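You operate a simulated robot arm through the tools that you are given. There is no shell and no other tool. Be economical: measure what you need, move in short steps, check, and stop when the job is done.

You run a simulated robot arm. Do the job below in one go: nothing can be reset, and whatever is moved stays where it is left.

## Task
Take the teal temple with the yellow dot that says "20" from the top of the spare bench and leave it in the blue crate.

The check looks at the end state, three seconds after you hand in, the way a careful person would. Anything else that was tipped, shoved, dropped, spilled or broken makes it a failure.

## Robot
A 6-joint arm with a two-finger parallel gripper, fixed in place. Base frame: the origin is at the foot of the arm, x ahead of it, y to its left, z up; the work surface is at about z = 759. Lengths are in mm, angles in rad, forces in N, time in s.
With the tool pointing down near the work surface it reaches from about 260 to 680 mm from the base axis. Its first joint turns from -1.152 to 1.152 rad. Payload 2.9 kg.
The tool frame sits at the grasp point between the pads (the TCP): z along the fingers, y along the line on which they close. The tips reach 30 mm beyond it. The gripper opens to 110 mm. The fingers are 20 mm wide and 10 mm thick; the gripper's body (48 by 112 mm) begins 55 mm behind the TCP.
Orientation is that of the tool frame in the base frame, as [roll, pitch, yaw] about the fixed x, y, z axes, in that order (R = Rz(yaw) Ry(pitch) Rx(roll)). With the fingers straight down and closing along the base's y, the tool's x points along the base's -x, its y along +y and its z along -z.

## Interface
- The arm moves only by the tool apply_moves. Its argument "motion" is a list of rows, each an object of numbers (a shift or turn left out is 0, a gripper value left out holds the last): "dx", "dy", "dz": the shift along the base's x, y, z in m; "spin": the turn about the base's z in rad. In form: [{"dx": .., "dy": .., "dz": .., "spin": ..}, ...]. A call has 1 to 8 rows; each row shifts and turns the commanded pose from where the row before left it. "claw" is the opening in per cent of the stroke, from 0 (shut) to 100 (fully open), set as the call begins (left out, the last holds). A row lasts 0.2 s, in which the tool goes at most 50 mm and 0.15 rad; a call with a longer step from one row to the next is refused whole, and so is a gripper value outside its range. Where a pose cannot be reached the arm comes as near as it can. A force on the tool above 40 N (or 10 N above the force at the start of the call, whichever is more), or a blocked arm, ends the call early, and 0.2 s more pass. Each finger travels about 108 mm/s and halts on what it meets, pressing with about 20 N; the grip force reading is that of the motor and also rises with nothing between the fingers. The clock runs only during rows and for 0.2 s after the last one: add rows that do not move to give the fingers time. It gives the time, the measured TCP pose, the force on the tool (base axes), the opening and the grip force at its end, in the units of the frame above (readings bear some noise), and new pictures: "views" is both (left out), scene, wrist or none.
- Cameras (640 x 400 px; columns grow to the right, rows downward): "scene" is fixed at [100.4, 480.6, 1371.8]; the picture's right is [-0.22, -0.97, 0.00], its down [-0.66, 0.15, -0.74] and it looks along [0.72, -0.16, -0.67] (base axes); focal length 227 px, centre (320, 200). "wrist" rides on the gripper at [-36, 0, -57] in the tool frame; the picture's right is [0.00, -1.00, 0.00], its down [0.97, 0.00, -0.24] and it looks along [0.24, 0.00, 0.97] (tool axes); focal length 218 px, centre (320, 200).
- pixel_to_xyz(camera, pixels): there is no depth. For up to 12 entries [column, row, z] of the newest picture of that camera ("zoom" is the newest enlarged one), the place [x, y] in the base frame at which the ray of that pixel passes the height z, good to about 2 mm. No time passes.
- enlarge(camera, box): a new picture of the part [left, top, right, bottom] of that camera's present view, enlarged. No time passes.
- sign_off(): hands the job in; it is judged then, once.

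Work in short steps. Measure before you move; look again where a grasp or a placing could have gone wrong, and mend it. You have 60 turns and 120 pictures in all, those below and enlarged ones among them. Open the gripper and draw the arm clear of the work before you hand the job in, unless the task says otherwise; then end with one line.

The tools are called after "Request:" as a command line: name --argument value ..., lists and objects as JSON in quotes. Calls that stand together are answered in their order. apply_moves: Moves the arm, as the interface text tells. Its arguments: {"type":"object","properties":{"motion":{"type":"array","items":{"type":"object","properties":{"dx":{"type":"number"},"dy":{"type":"number"},"dz":{"type":"number"},"spin":{"type":"number"}}}},"claw":{"type":"number"},"views":{"type":"string","enum":["both","scene","wrist","none"]}},"required":["motion"]} The other tools are called the same way: pixel_to_xyz (camera, pixels) gives the place at which the rays of pixels pass given heights; enlarge (camera, box) takes an enlarged picture of a part of a camera's view; sign_off () hands the job in.

At the start:

```text
clock: 0.0
tool_pos: [405.7, 94.6, 1198.9]
tcp_rot: [-3.141, 0.0, 3.141]
wrist_force: [-0.6, -0.8, 0.1]
opening: 109.8
finger_force: 0.1
```

scene: 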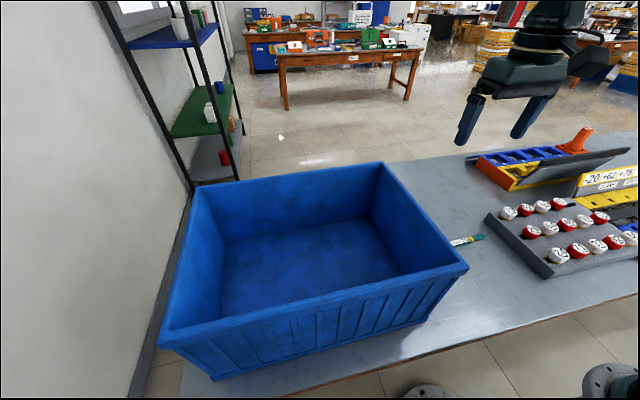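
wrist: 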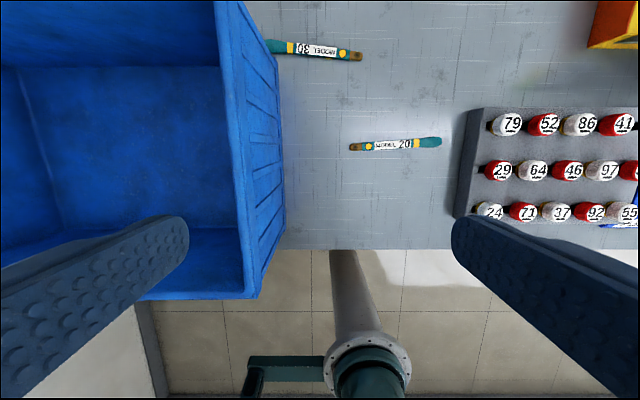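

The wrist view shows two temples: "20" near (395,145) and "30" near (315,50). I'll enlarge to confirm and measure.

Request:
enlarge --camera "wrist" --box '[250, 20, 480, 164]'

Request:
enlarge --camera "scene" --box '[400, 130, 640, 280]'

Request:
pixel_to_xyz --camera "wrist" --pixels '[[350, 148, 764], [441, 141, 764], [395, 145, 764], [268, 46, 764], [362, 56, 764], [470, 108, 790], [455, 215, 790], [285, 220, 759], [232, 2, 900], [250, 298, 900]]'

Request:
pixel_to_xyz --camera "scene" --pixels '[[450, 242, 764], [485, 236, 764], [468, 268, 900], [383, 163, 900], [160, 345, 900], [192, 190, 900], [415, 325, 759], [212, 380, 759]]'

```text
2.78 times, centred on (365, 92) of wrist
```

zoom: 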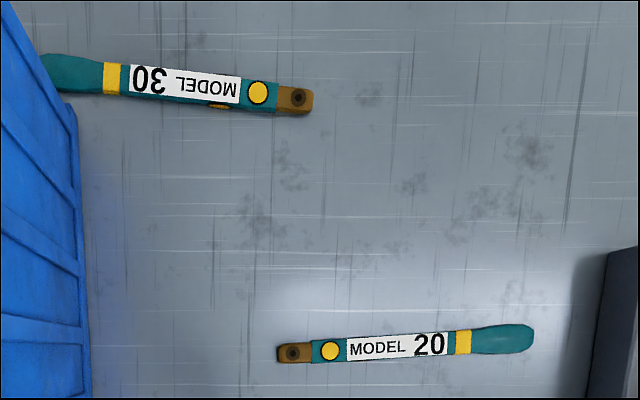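

```text
2.67 times, centred on (520, 205) of scene
```

zoom: 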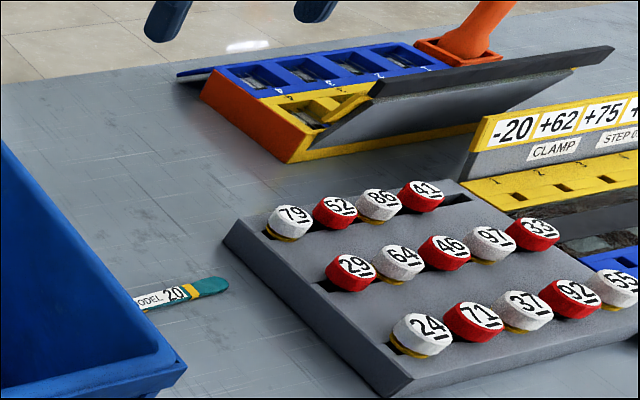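

```text
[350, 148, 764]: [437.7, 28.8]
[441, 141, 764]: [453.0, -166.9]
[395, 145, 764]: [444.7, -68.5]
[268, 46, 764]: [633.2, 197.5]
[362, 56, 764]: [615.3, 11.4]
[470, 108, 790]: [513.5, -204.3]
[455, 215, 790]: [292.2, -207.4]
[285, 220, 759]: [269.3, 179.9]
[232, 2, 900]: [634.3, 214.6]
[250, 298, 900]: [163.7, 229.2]
```

```text
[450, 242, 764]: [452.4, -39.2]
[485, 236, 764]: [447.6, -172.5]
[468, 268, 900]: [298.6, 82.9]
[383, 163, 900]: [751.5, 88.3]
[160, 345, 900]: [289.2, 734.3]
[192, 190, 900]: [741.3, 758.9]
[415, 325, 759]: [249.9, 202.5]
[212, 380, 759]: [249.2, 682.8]
```

Confirmed: the "20" temple lies near (445,-69), its axis about 4.5° off base y. The crate rim comes out at z≈1020, with x 250–586 and y≥188. I'll spin the tool about -1.49 rad and move above the temple while staying high.

Request:
apply_moves --motion '[{"dx": 0.005, "dy": -0.02, "spin": -0.149}, {"dx": 0.005, "dy": -0.02, "spin": -0.149}, {"dx": 0.005, "dy": -0.02, "spin": -0.149}, {"dx": 0.005, "dy": -0.02, "spin": -0.149}, {"dx": 0.005, "dy": -0.02, "spin": -0.149}, {"dx": 0.005, "dy": -0.02, "spin": -0.149}, {"dx": 0.005, "dy": -0.02, "spin": -0.149}, {"dx": 0.004, "dy": -0.023, "spin": -0.149}]' --claw 60 --views "none"

Request:
apply_moves --motion '[{"dz": -0.04, "spin": -0.149}, {"dz": -0.04, "spin": -0.149}, {"dz": -0.04}, {"dz": -0.04}, {"dz": -0.04}, {"dz": -0.04}]'

```text
clock: 1.8
tool_pos: [444.5, -67.6, 1198.3]
tcp_rot: [-3.139, 0.0, 1.945]
wrist_force: [0.7, 1.0, 0.2]
opening: 66.0
finger_force: 0.0
```

```text
clock: 3.2
tool_pos: [445.3, -68.5, 960.6]
tcp_rot: [3.139, -0.002, 1.65]
wrist_force: [0.3, 1.0, -1.4]
opening: 65.7
finger_force: 0.0
```

scene: 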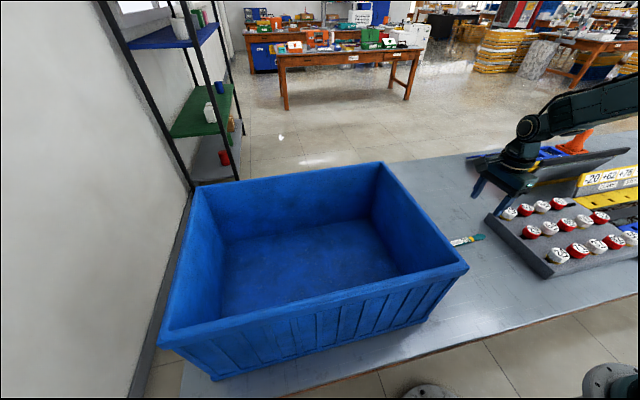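
wrist: 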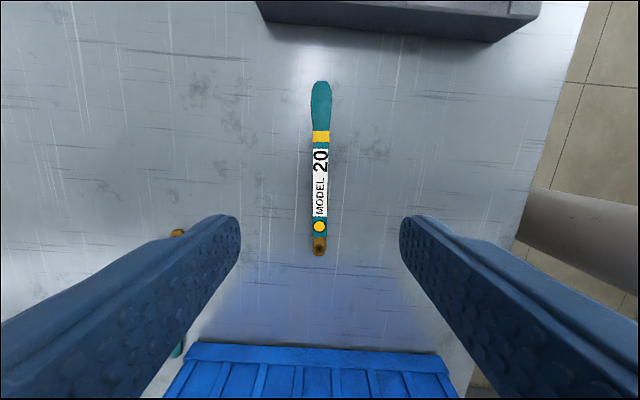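

The temple is vertical and centred in the wrist view (column ≈320, rows 82–255). I'll re-measure it from here.

Request:
pixel_to_xyz --camera "wrist" --pixels '[[320, 82, 764], [319, 255, 764], [320, 170, 764], [312, 180, 764], [329, 180, 764], [400, 43, 759]]'

Request:
enlarge --camera "wrist" --box '[240, 70, 400, 270]'

```text
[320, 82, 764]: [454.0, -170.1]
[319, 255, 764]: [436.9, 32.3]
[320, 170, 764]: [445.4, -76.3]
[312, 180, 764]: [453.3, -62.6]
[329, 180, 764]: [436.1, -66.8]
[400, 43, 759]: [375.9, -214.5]
```

```text
2.00 times, centred on (320, 170) of wrist
```

zoom: 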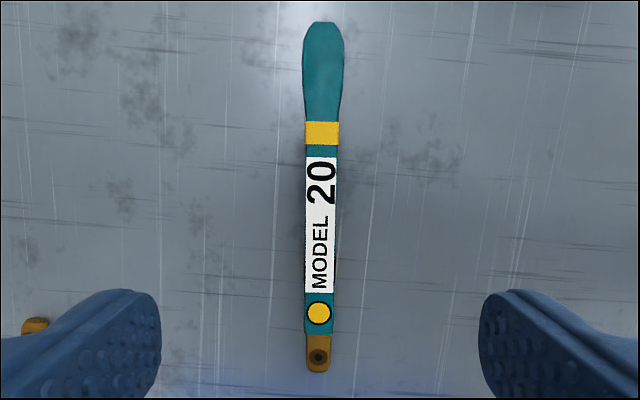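

Well aligned: temple centre (445,-70), about 17 mm wide. I'll lower to just above the bench.

Request:
apply_moves --motion '[{"dz": -0.04}, {"dz": -0.04}, {"dz": -0.04}, {"dz": -0.03}, {"dz": 0}]' --views "both"

```text
clock: 4.4
tool_pos: [444.5, -67.0, 808.5]
tcp_rot: [3.141, 0.0, 1.65]
wrist_force: [-1.0, 0.8, -0.4]
opening: 66.0
finger_force: 0.1
```

scene: 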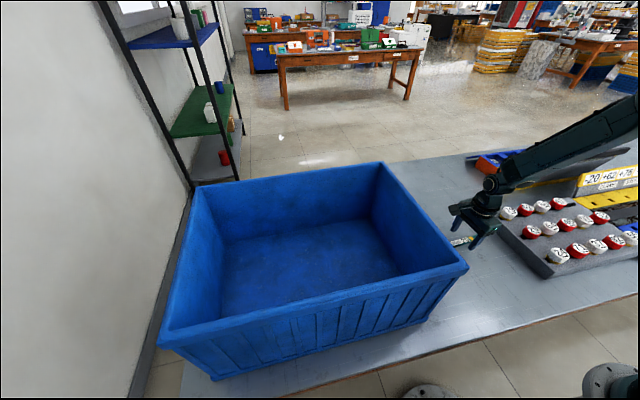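
wrist: 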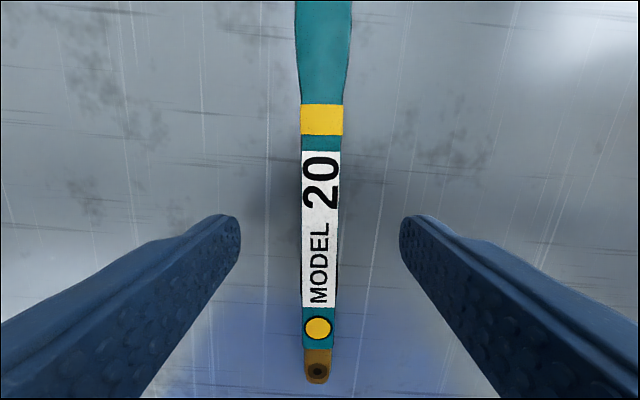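

The fingers straddle the temple with tips at about z 778. I'll go down 17 mm, then close.

Request:
apply_moves --motion '[{"dz": -0.009}, {"dz": -0.008}, {"dz": 0}]' --views "none"

Request:
apply_moves --motion '[{}, {}, {}, {}]' --claw 0 --views "wrist"

```text
clock: 5.2
tool_pos: [444.9, -67.1, 792.6]
tcp_rot: [3.141, -0.002, 1.651]
wrist_force: [0.5, -0.3, 0.3]
opening: 66.0
finger_force: 0.0
```

```text
clock: 6.2
tool_pos: [444.4, -68.2, 791.6]
tcp_rot: [-3.141, -0.001, 1.652]
wrist_force: [-0.4, 0.5, 0.2]
opening: 17.2
finger_force: 20.3
```

wrist: 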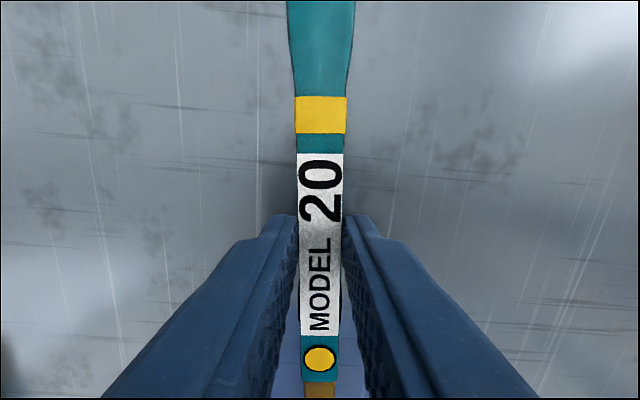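

The opening reads 17.2 mm at 20 N, so the temple is gripped. I'll lift gently.

Request:
apply_moves --motion '[{"dz": 0.01}, {"dz": 0.02}, {"dz": 0.03}, {"dz": 0.04}, {"dz": 0.04}, {"dz": 0.04}, {"dz": 0.04}, {"dz": 0.04}]' --views "wrist"

```text
clock: 8.0
tool_pos: [443.7, -67.5, 1054.2]
tcp_rot: [-3.142, 0.0, 1.651]
wrist_force: [1.1, 0.0, -0.2]
opening: 17.1
finger_force: 19.4
```

wrist: 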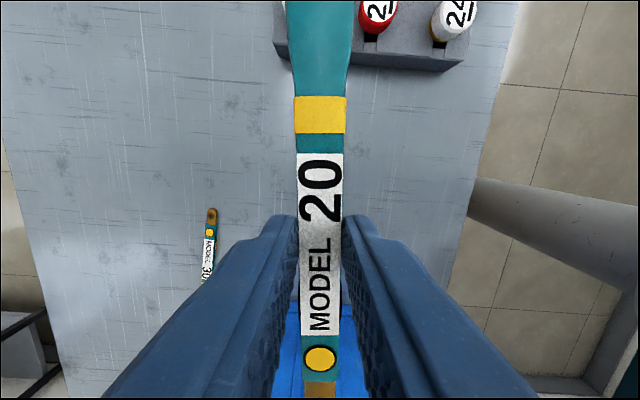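

It is held firmly. I'll raise to about z 1160 to clear the rim (≈1020), then traverse toward the crate centre.

Request:
apply_moves --motion '[{"dz": 0.04}, {"dz": 0.04}, {"dz": 0.03}, {"dy": 0.04}, {"dy": 0.04}, {"dy": 0.04}, {"dy": 0.04}, {"dy": 0.04}]' --views "none"

Request:
apply_moves --motion '[{"dx": -0.004, "dy": 0.04}, {"dx": -0.004, "dy": 0.04}, {"dx": -0.004, "dy": 0.04}, {"dx": -0.004, "dy": 0.04}, {"dx": -0.004, "dy": 0.04}, {"dx": -0.004, "dy": 0.04}, {"dx": -0.004, "dy": 0.04}, {}]'

```text
clock: 9.8
tool_pos: [444.4, 132.7, 1162.6]
tcp_rot: [3.141, 0.001, 1.649]
wrist_force: [-0.2, 0.2, -0.3]
opening: 17.1
finger_force: 20.3
```

```text
clock: 11.6
tool_pos: [416.7, 411.7, 1162.6]
tcp_rot: [-3.141, 0.0, 1.652]
wrist_force: [0.6, 0.2, -0.7]
opening: 17.2
finger_force: 19.9
```

scene: 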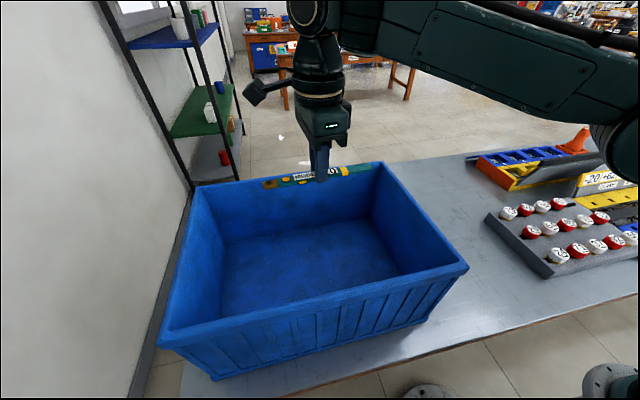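
wrist: 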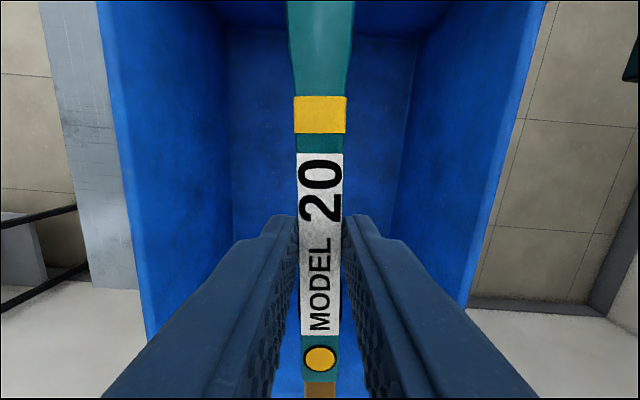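

Now over the crate. I'll measure the floor and wall positions before going down.

Request:
pixel_to_xyz --camera "wrist" --pixels '[[233, 210, 775], [402, 180, 775], [228, 30, 775], [143, 310, 1020], [470, 305, 1020], [120, 160, 1020], [520, 110, 1020]]'

Request:
pixel_to_xyz --camera "scene" --pixels '[[220, 315, 775], [222, 240, 775], [370, 218, 775], [402, 272, 775], [383, 163, 1020], [468, 268, 1020]]'

```text
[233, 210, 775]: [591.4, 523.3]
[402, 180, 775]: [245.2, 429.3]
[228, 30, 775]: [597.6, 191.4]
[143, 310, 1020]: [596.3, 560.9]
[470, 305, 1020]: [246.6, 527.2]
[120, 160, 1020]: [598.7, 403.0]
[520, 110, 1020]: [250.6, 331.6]
```

```text
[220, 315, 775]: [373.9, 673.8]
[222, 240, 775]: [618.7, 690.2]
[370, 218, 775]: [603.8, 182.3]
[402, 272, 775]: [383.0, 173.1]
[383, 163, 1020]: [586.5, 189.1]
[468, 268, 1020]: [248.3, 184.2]
```

The crate centre is x≈422, so the tool is well centred, with walls about 165 mm away on each side. I'll descend partway and check arm clearance.

Request:
apply_moves --motion '[{"dz": -0.03, "dy": 0.01}, {"dz": -0.03}, {"dz": -0.03}, {"dz": -0.03}, {"dz": -0.03}, {"dz": -0.03}]'

```text
clock: 13.0
tool_pos: [416.7, 422.1, 981.4]
tcp_rot: [-3.141, 0.0, 1.651]
wrist_force: [-1.0, 0.2, 0.4]
opening: 17.0
finger_force: 19.6
```

scene: 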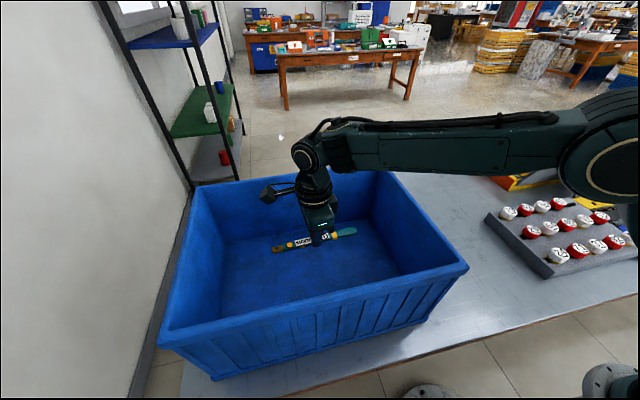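
wrist: 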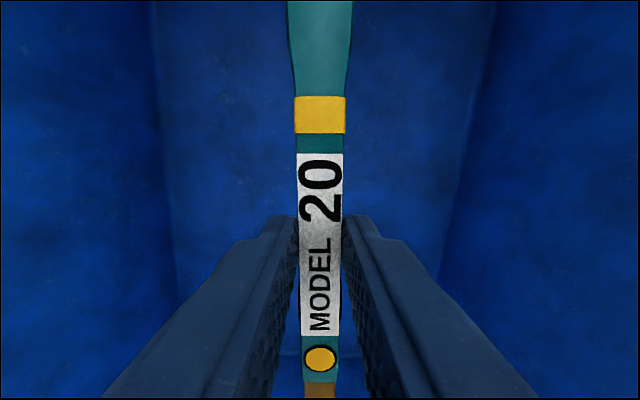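

The forearm still passes well above the rim and the tool is centred. I'll continue down in steps.

Request:
apply_moves --motion '[{"dz": -0.025}, {"dz": -0.025}, {"dz": -0.025}, {"dz": -0.025}, {}]'

```text
clock: 14.2
tool_pos: [417.9, 423.1, 881.3]
tcp_rot: [3.141, 0.0, 1.653]
wrist_force: [0.8, 0.2, -0.3]
opening: 17.2
finger_force: 19.9
```

scene: 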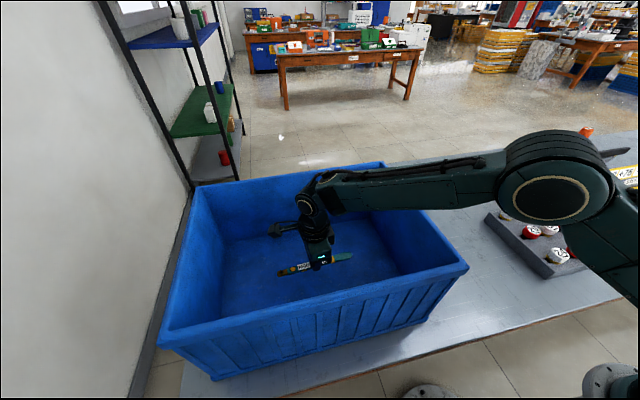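
wrist: 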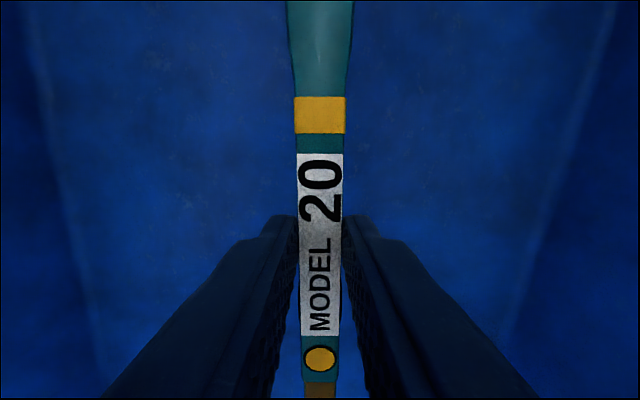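

The elbow is at z≈1220 and the forearm at the rim crossing stays above 1100, so there is room. I'll go down further in small steps toward the floor.

Request:
apply_moves --motion '[{"dz": -0.015}, {"dz": -0.015}, {"dz": -0.01}, {"dz": -0.01}, {}]'

```text
clock: 15.4
tool_pos: [416.9, 422.6, 831.8]
tcp_rot: [3.14, -0.001, 1.652]
wrist_force: [0.3, 0.0, -1.1]
opening: 17.0
finger_force: 20.1
```

scene: 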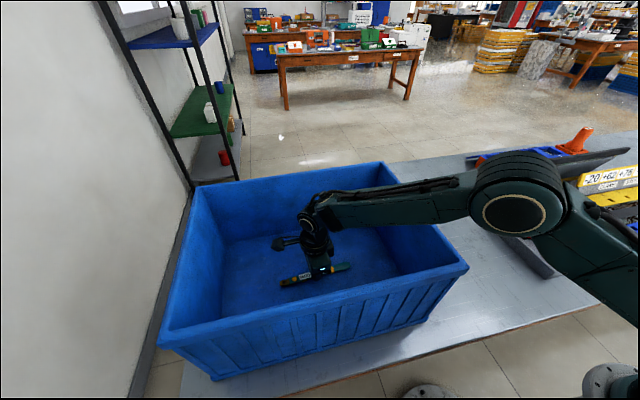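
wrist: 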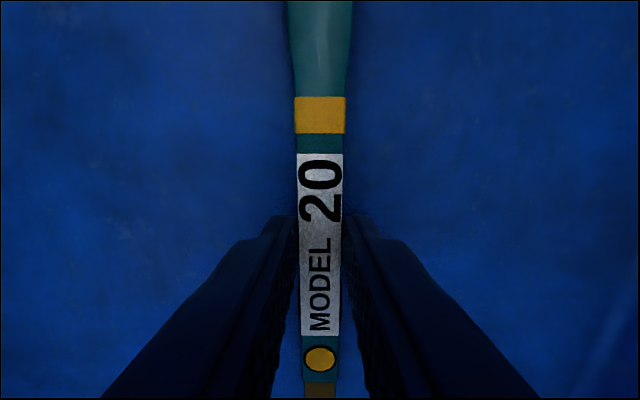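

The tips are at about z 802. I'll creep down in 4 mm steps, watching for contact.

Request:
apply_moves --motion '[{"dz": -0.004}, {"dz": -0.004}, {"dz": -0.004}, {"dz": -0.004}, {}]' --views "both"

```text
clock: 16.3
tool_pos: [418.6, 423.2, 824.9]
tcp_rot: [3.138, -0.002, 1.651]
wrist_force: [-2.6, -1.8, 3.5]
opening: 17.2
finger_force: 19.6
stopped in row 4: the force on the tool passed its limit (the readings are from after the stop); the commanded pose is now the measured one
```

scene: 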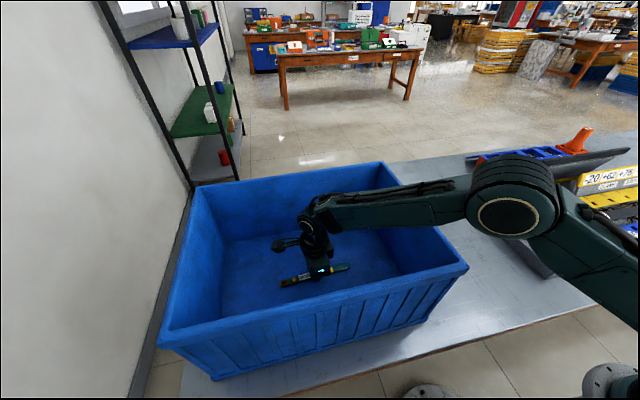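
wrist: 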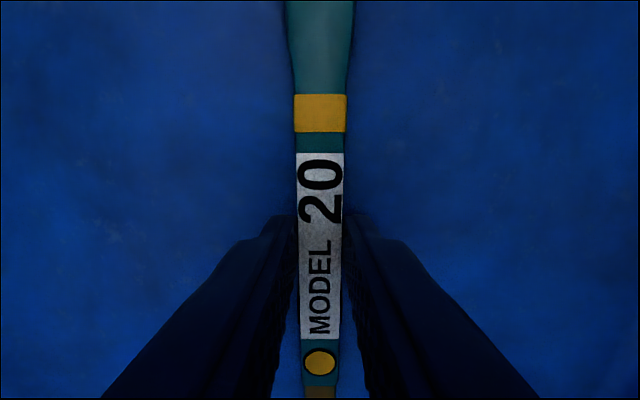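

Contact with the floor at TCP z≈825, and the crate is unmoved. I'll release by opening moderately.

Request:
apply_moves --motion '[{"dz": 0.001}, {}, {}]' --claw 50 --views "wrist"

```text
clock: 17.1
tool_pos: [417.4, 423.4, 825.1]
tcp_rot: [3.139, -0.003, 1.651]
wrist_force: [0.2, -0.2, 0.1]
opening: 55.0
finger_force: 0.0
```

wrist: 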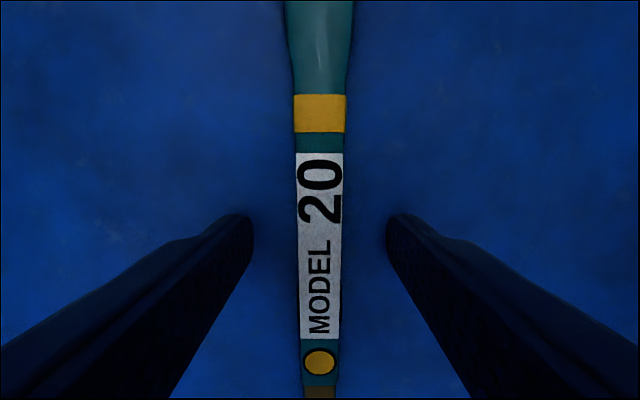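

Released and lying flat. I'll rise straight up out of the crate.

Request:
apply_moves --motion '[{"dz": 0.02}, {"dz": 0.04}, {"dz": 0.045}, {"dz": 0.045}, {"dz": 0.045}, {"dz": 0.045}, {"dz": 0.045}, {"dz": 0.045}]' --views "both"

```text
clock: 18.9
tool_pos: [417.4, 422.4, 1156.3]
tcp_rot: [3.139, -0.003, 1.65]
wrist_force: [-0.6, -0.9, -0.3]
opening: 54.9
finger_force: 0.1
```

scene: 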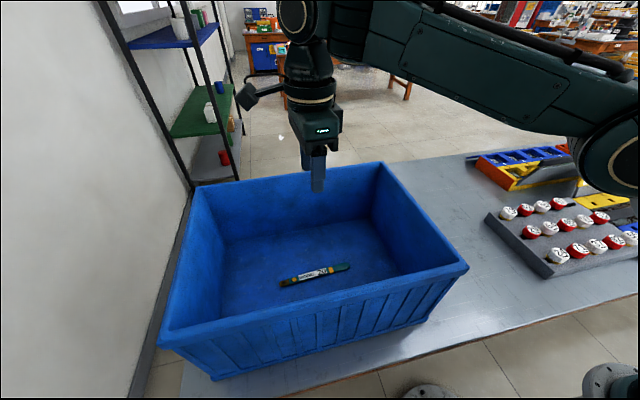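
wrist: 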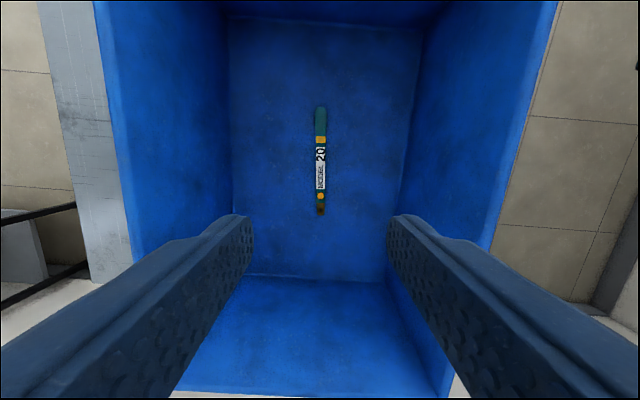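

The "20" temple is lying flat on the crate floor. I'll open fully and move the arm away from over the crate.

Request:
apply_moves --motion '[{"dz": 0.03, "dy": -0.03}, {"dy": -0.045}, {"dy": -0.045}, {"dy": -0.045}, {"dy": -0.045}, {"dy": -0.045}, {"dy": -0.045}, {"dy": -0.04}]' --claw 100 --views "both"

```text
clock: 20.7
tool_pos: [417.4, 83.0, 1185.4]
tcp_rot: [3.136, -0.003, 1.652]
wrist_force: [1.2, -0.4, 0.6]
opening: 109.7
finger_force: 0.1
```

scene: 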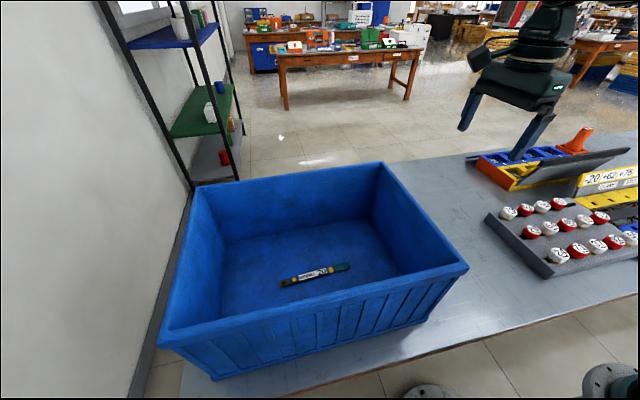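
wrist: 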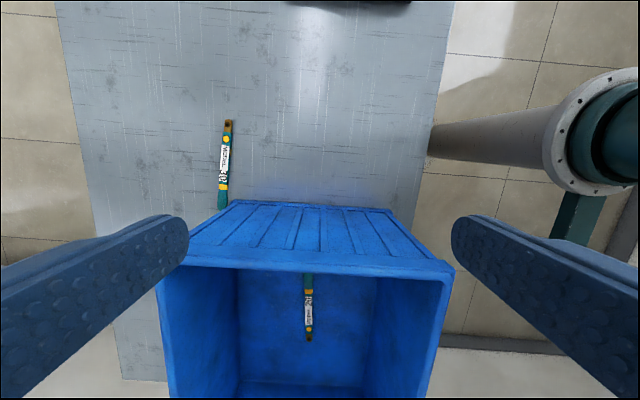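

The temple is in the crate, nothing else looks disturbed, the gripper is open and the arm is clear. Handing in.

Request:
sign_off

```text
The job is handed in.
```

The teal "20" temple is lying flat on the floor of the blue crate, nothing else looks disturbed in the final pictures, and the job is handed in.
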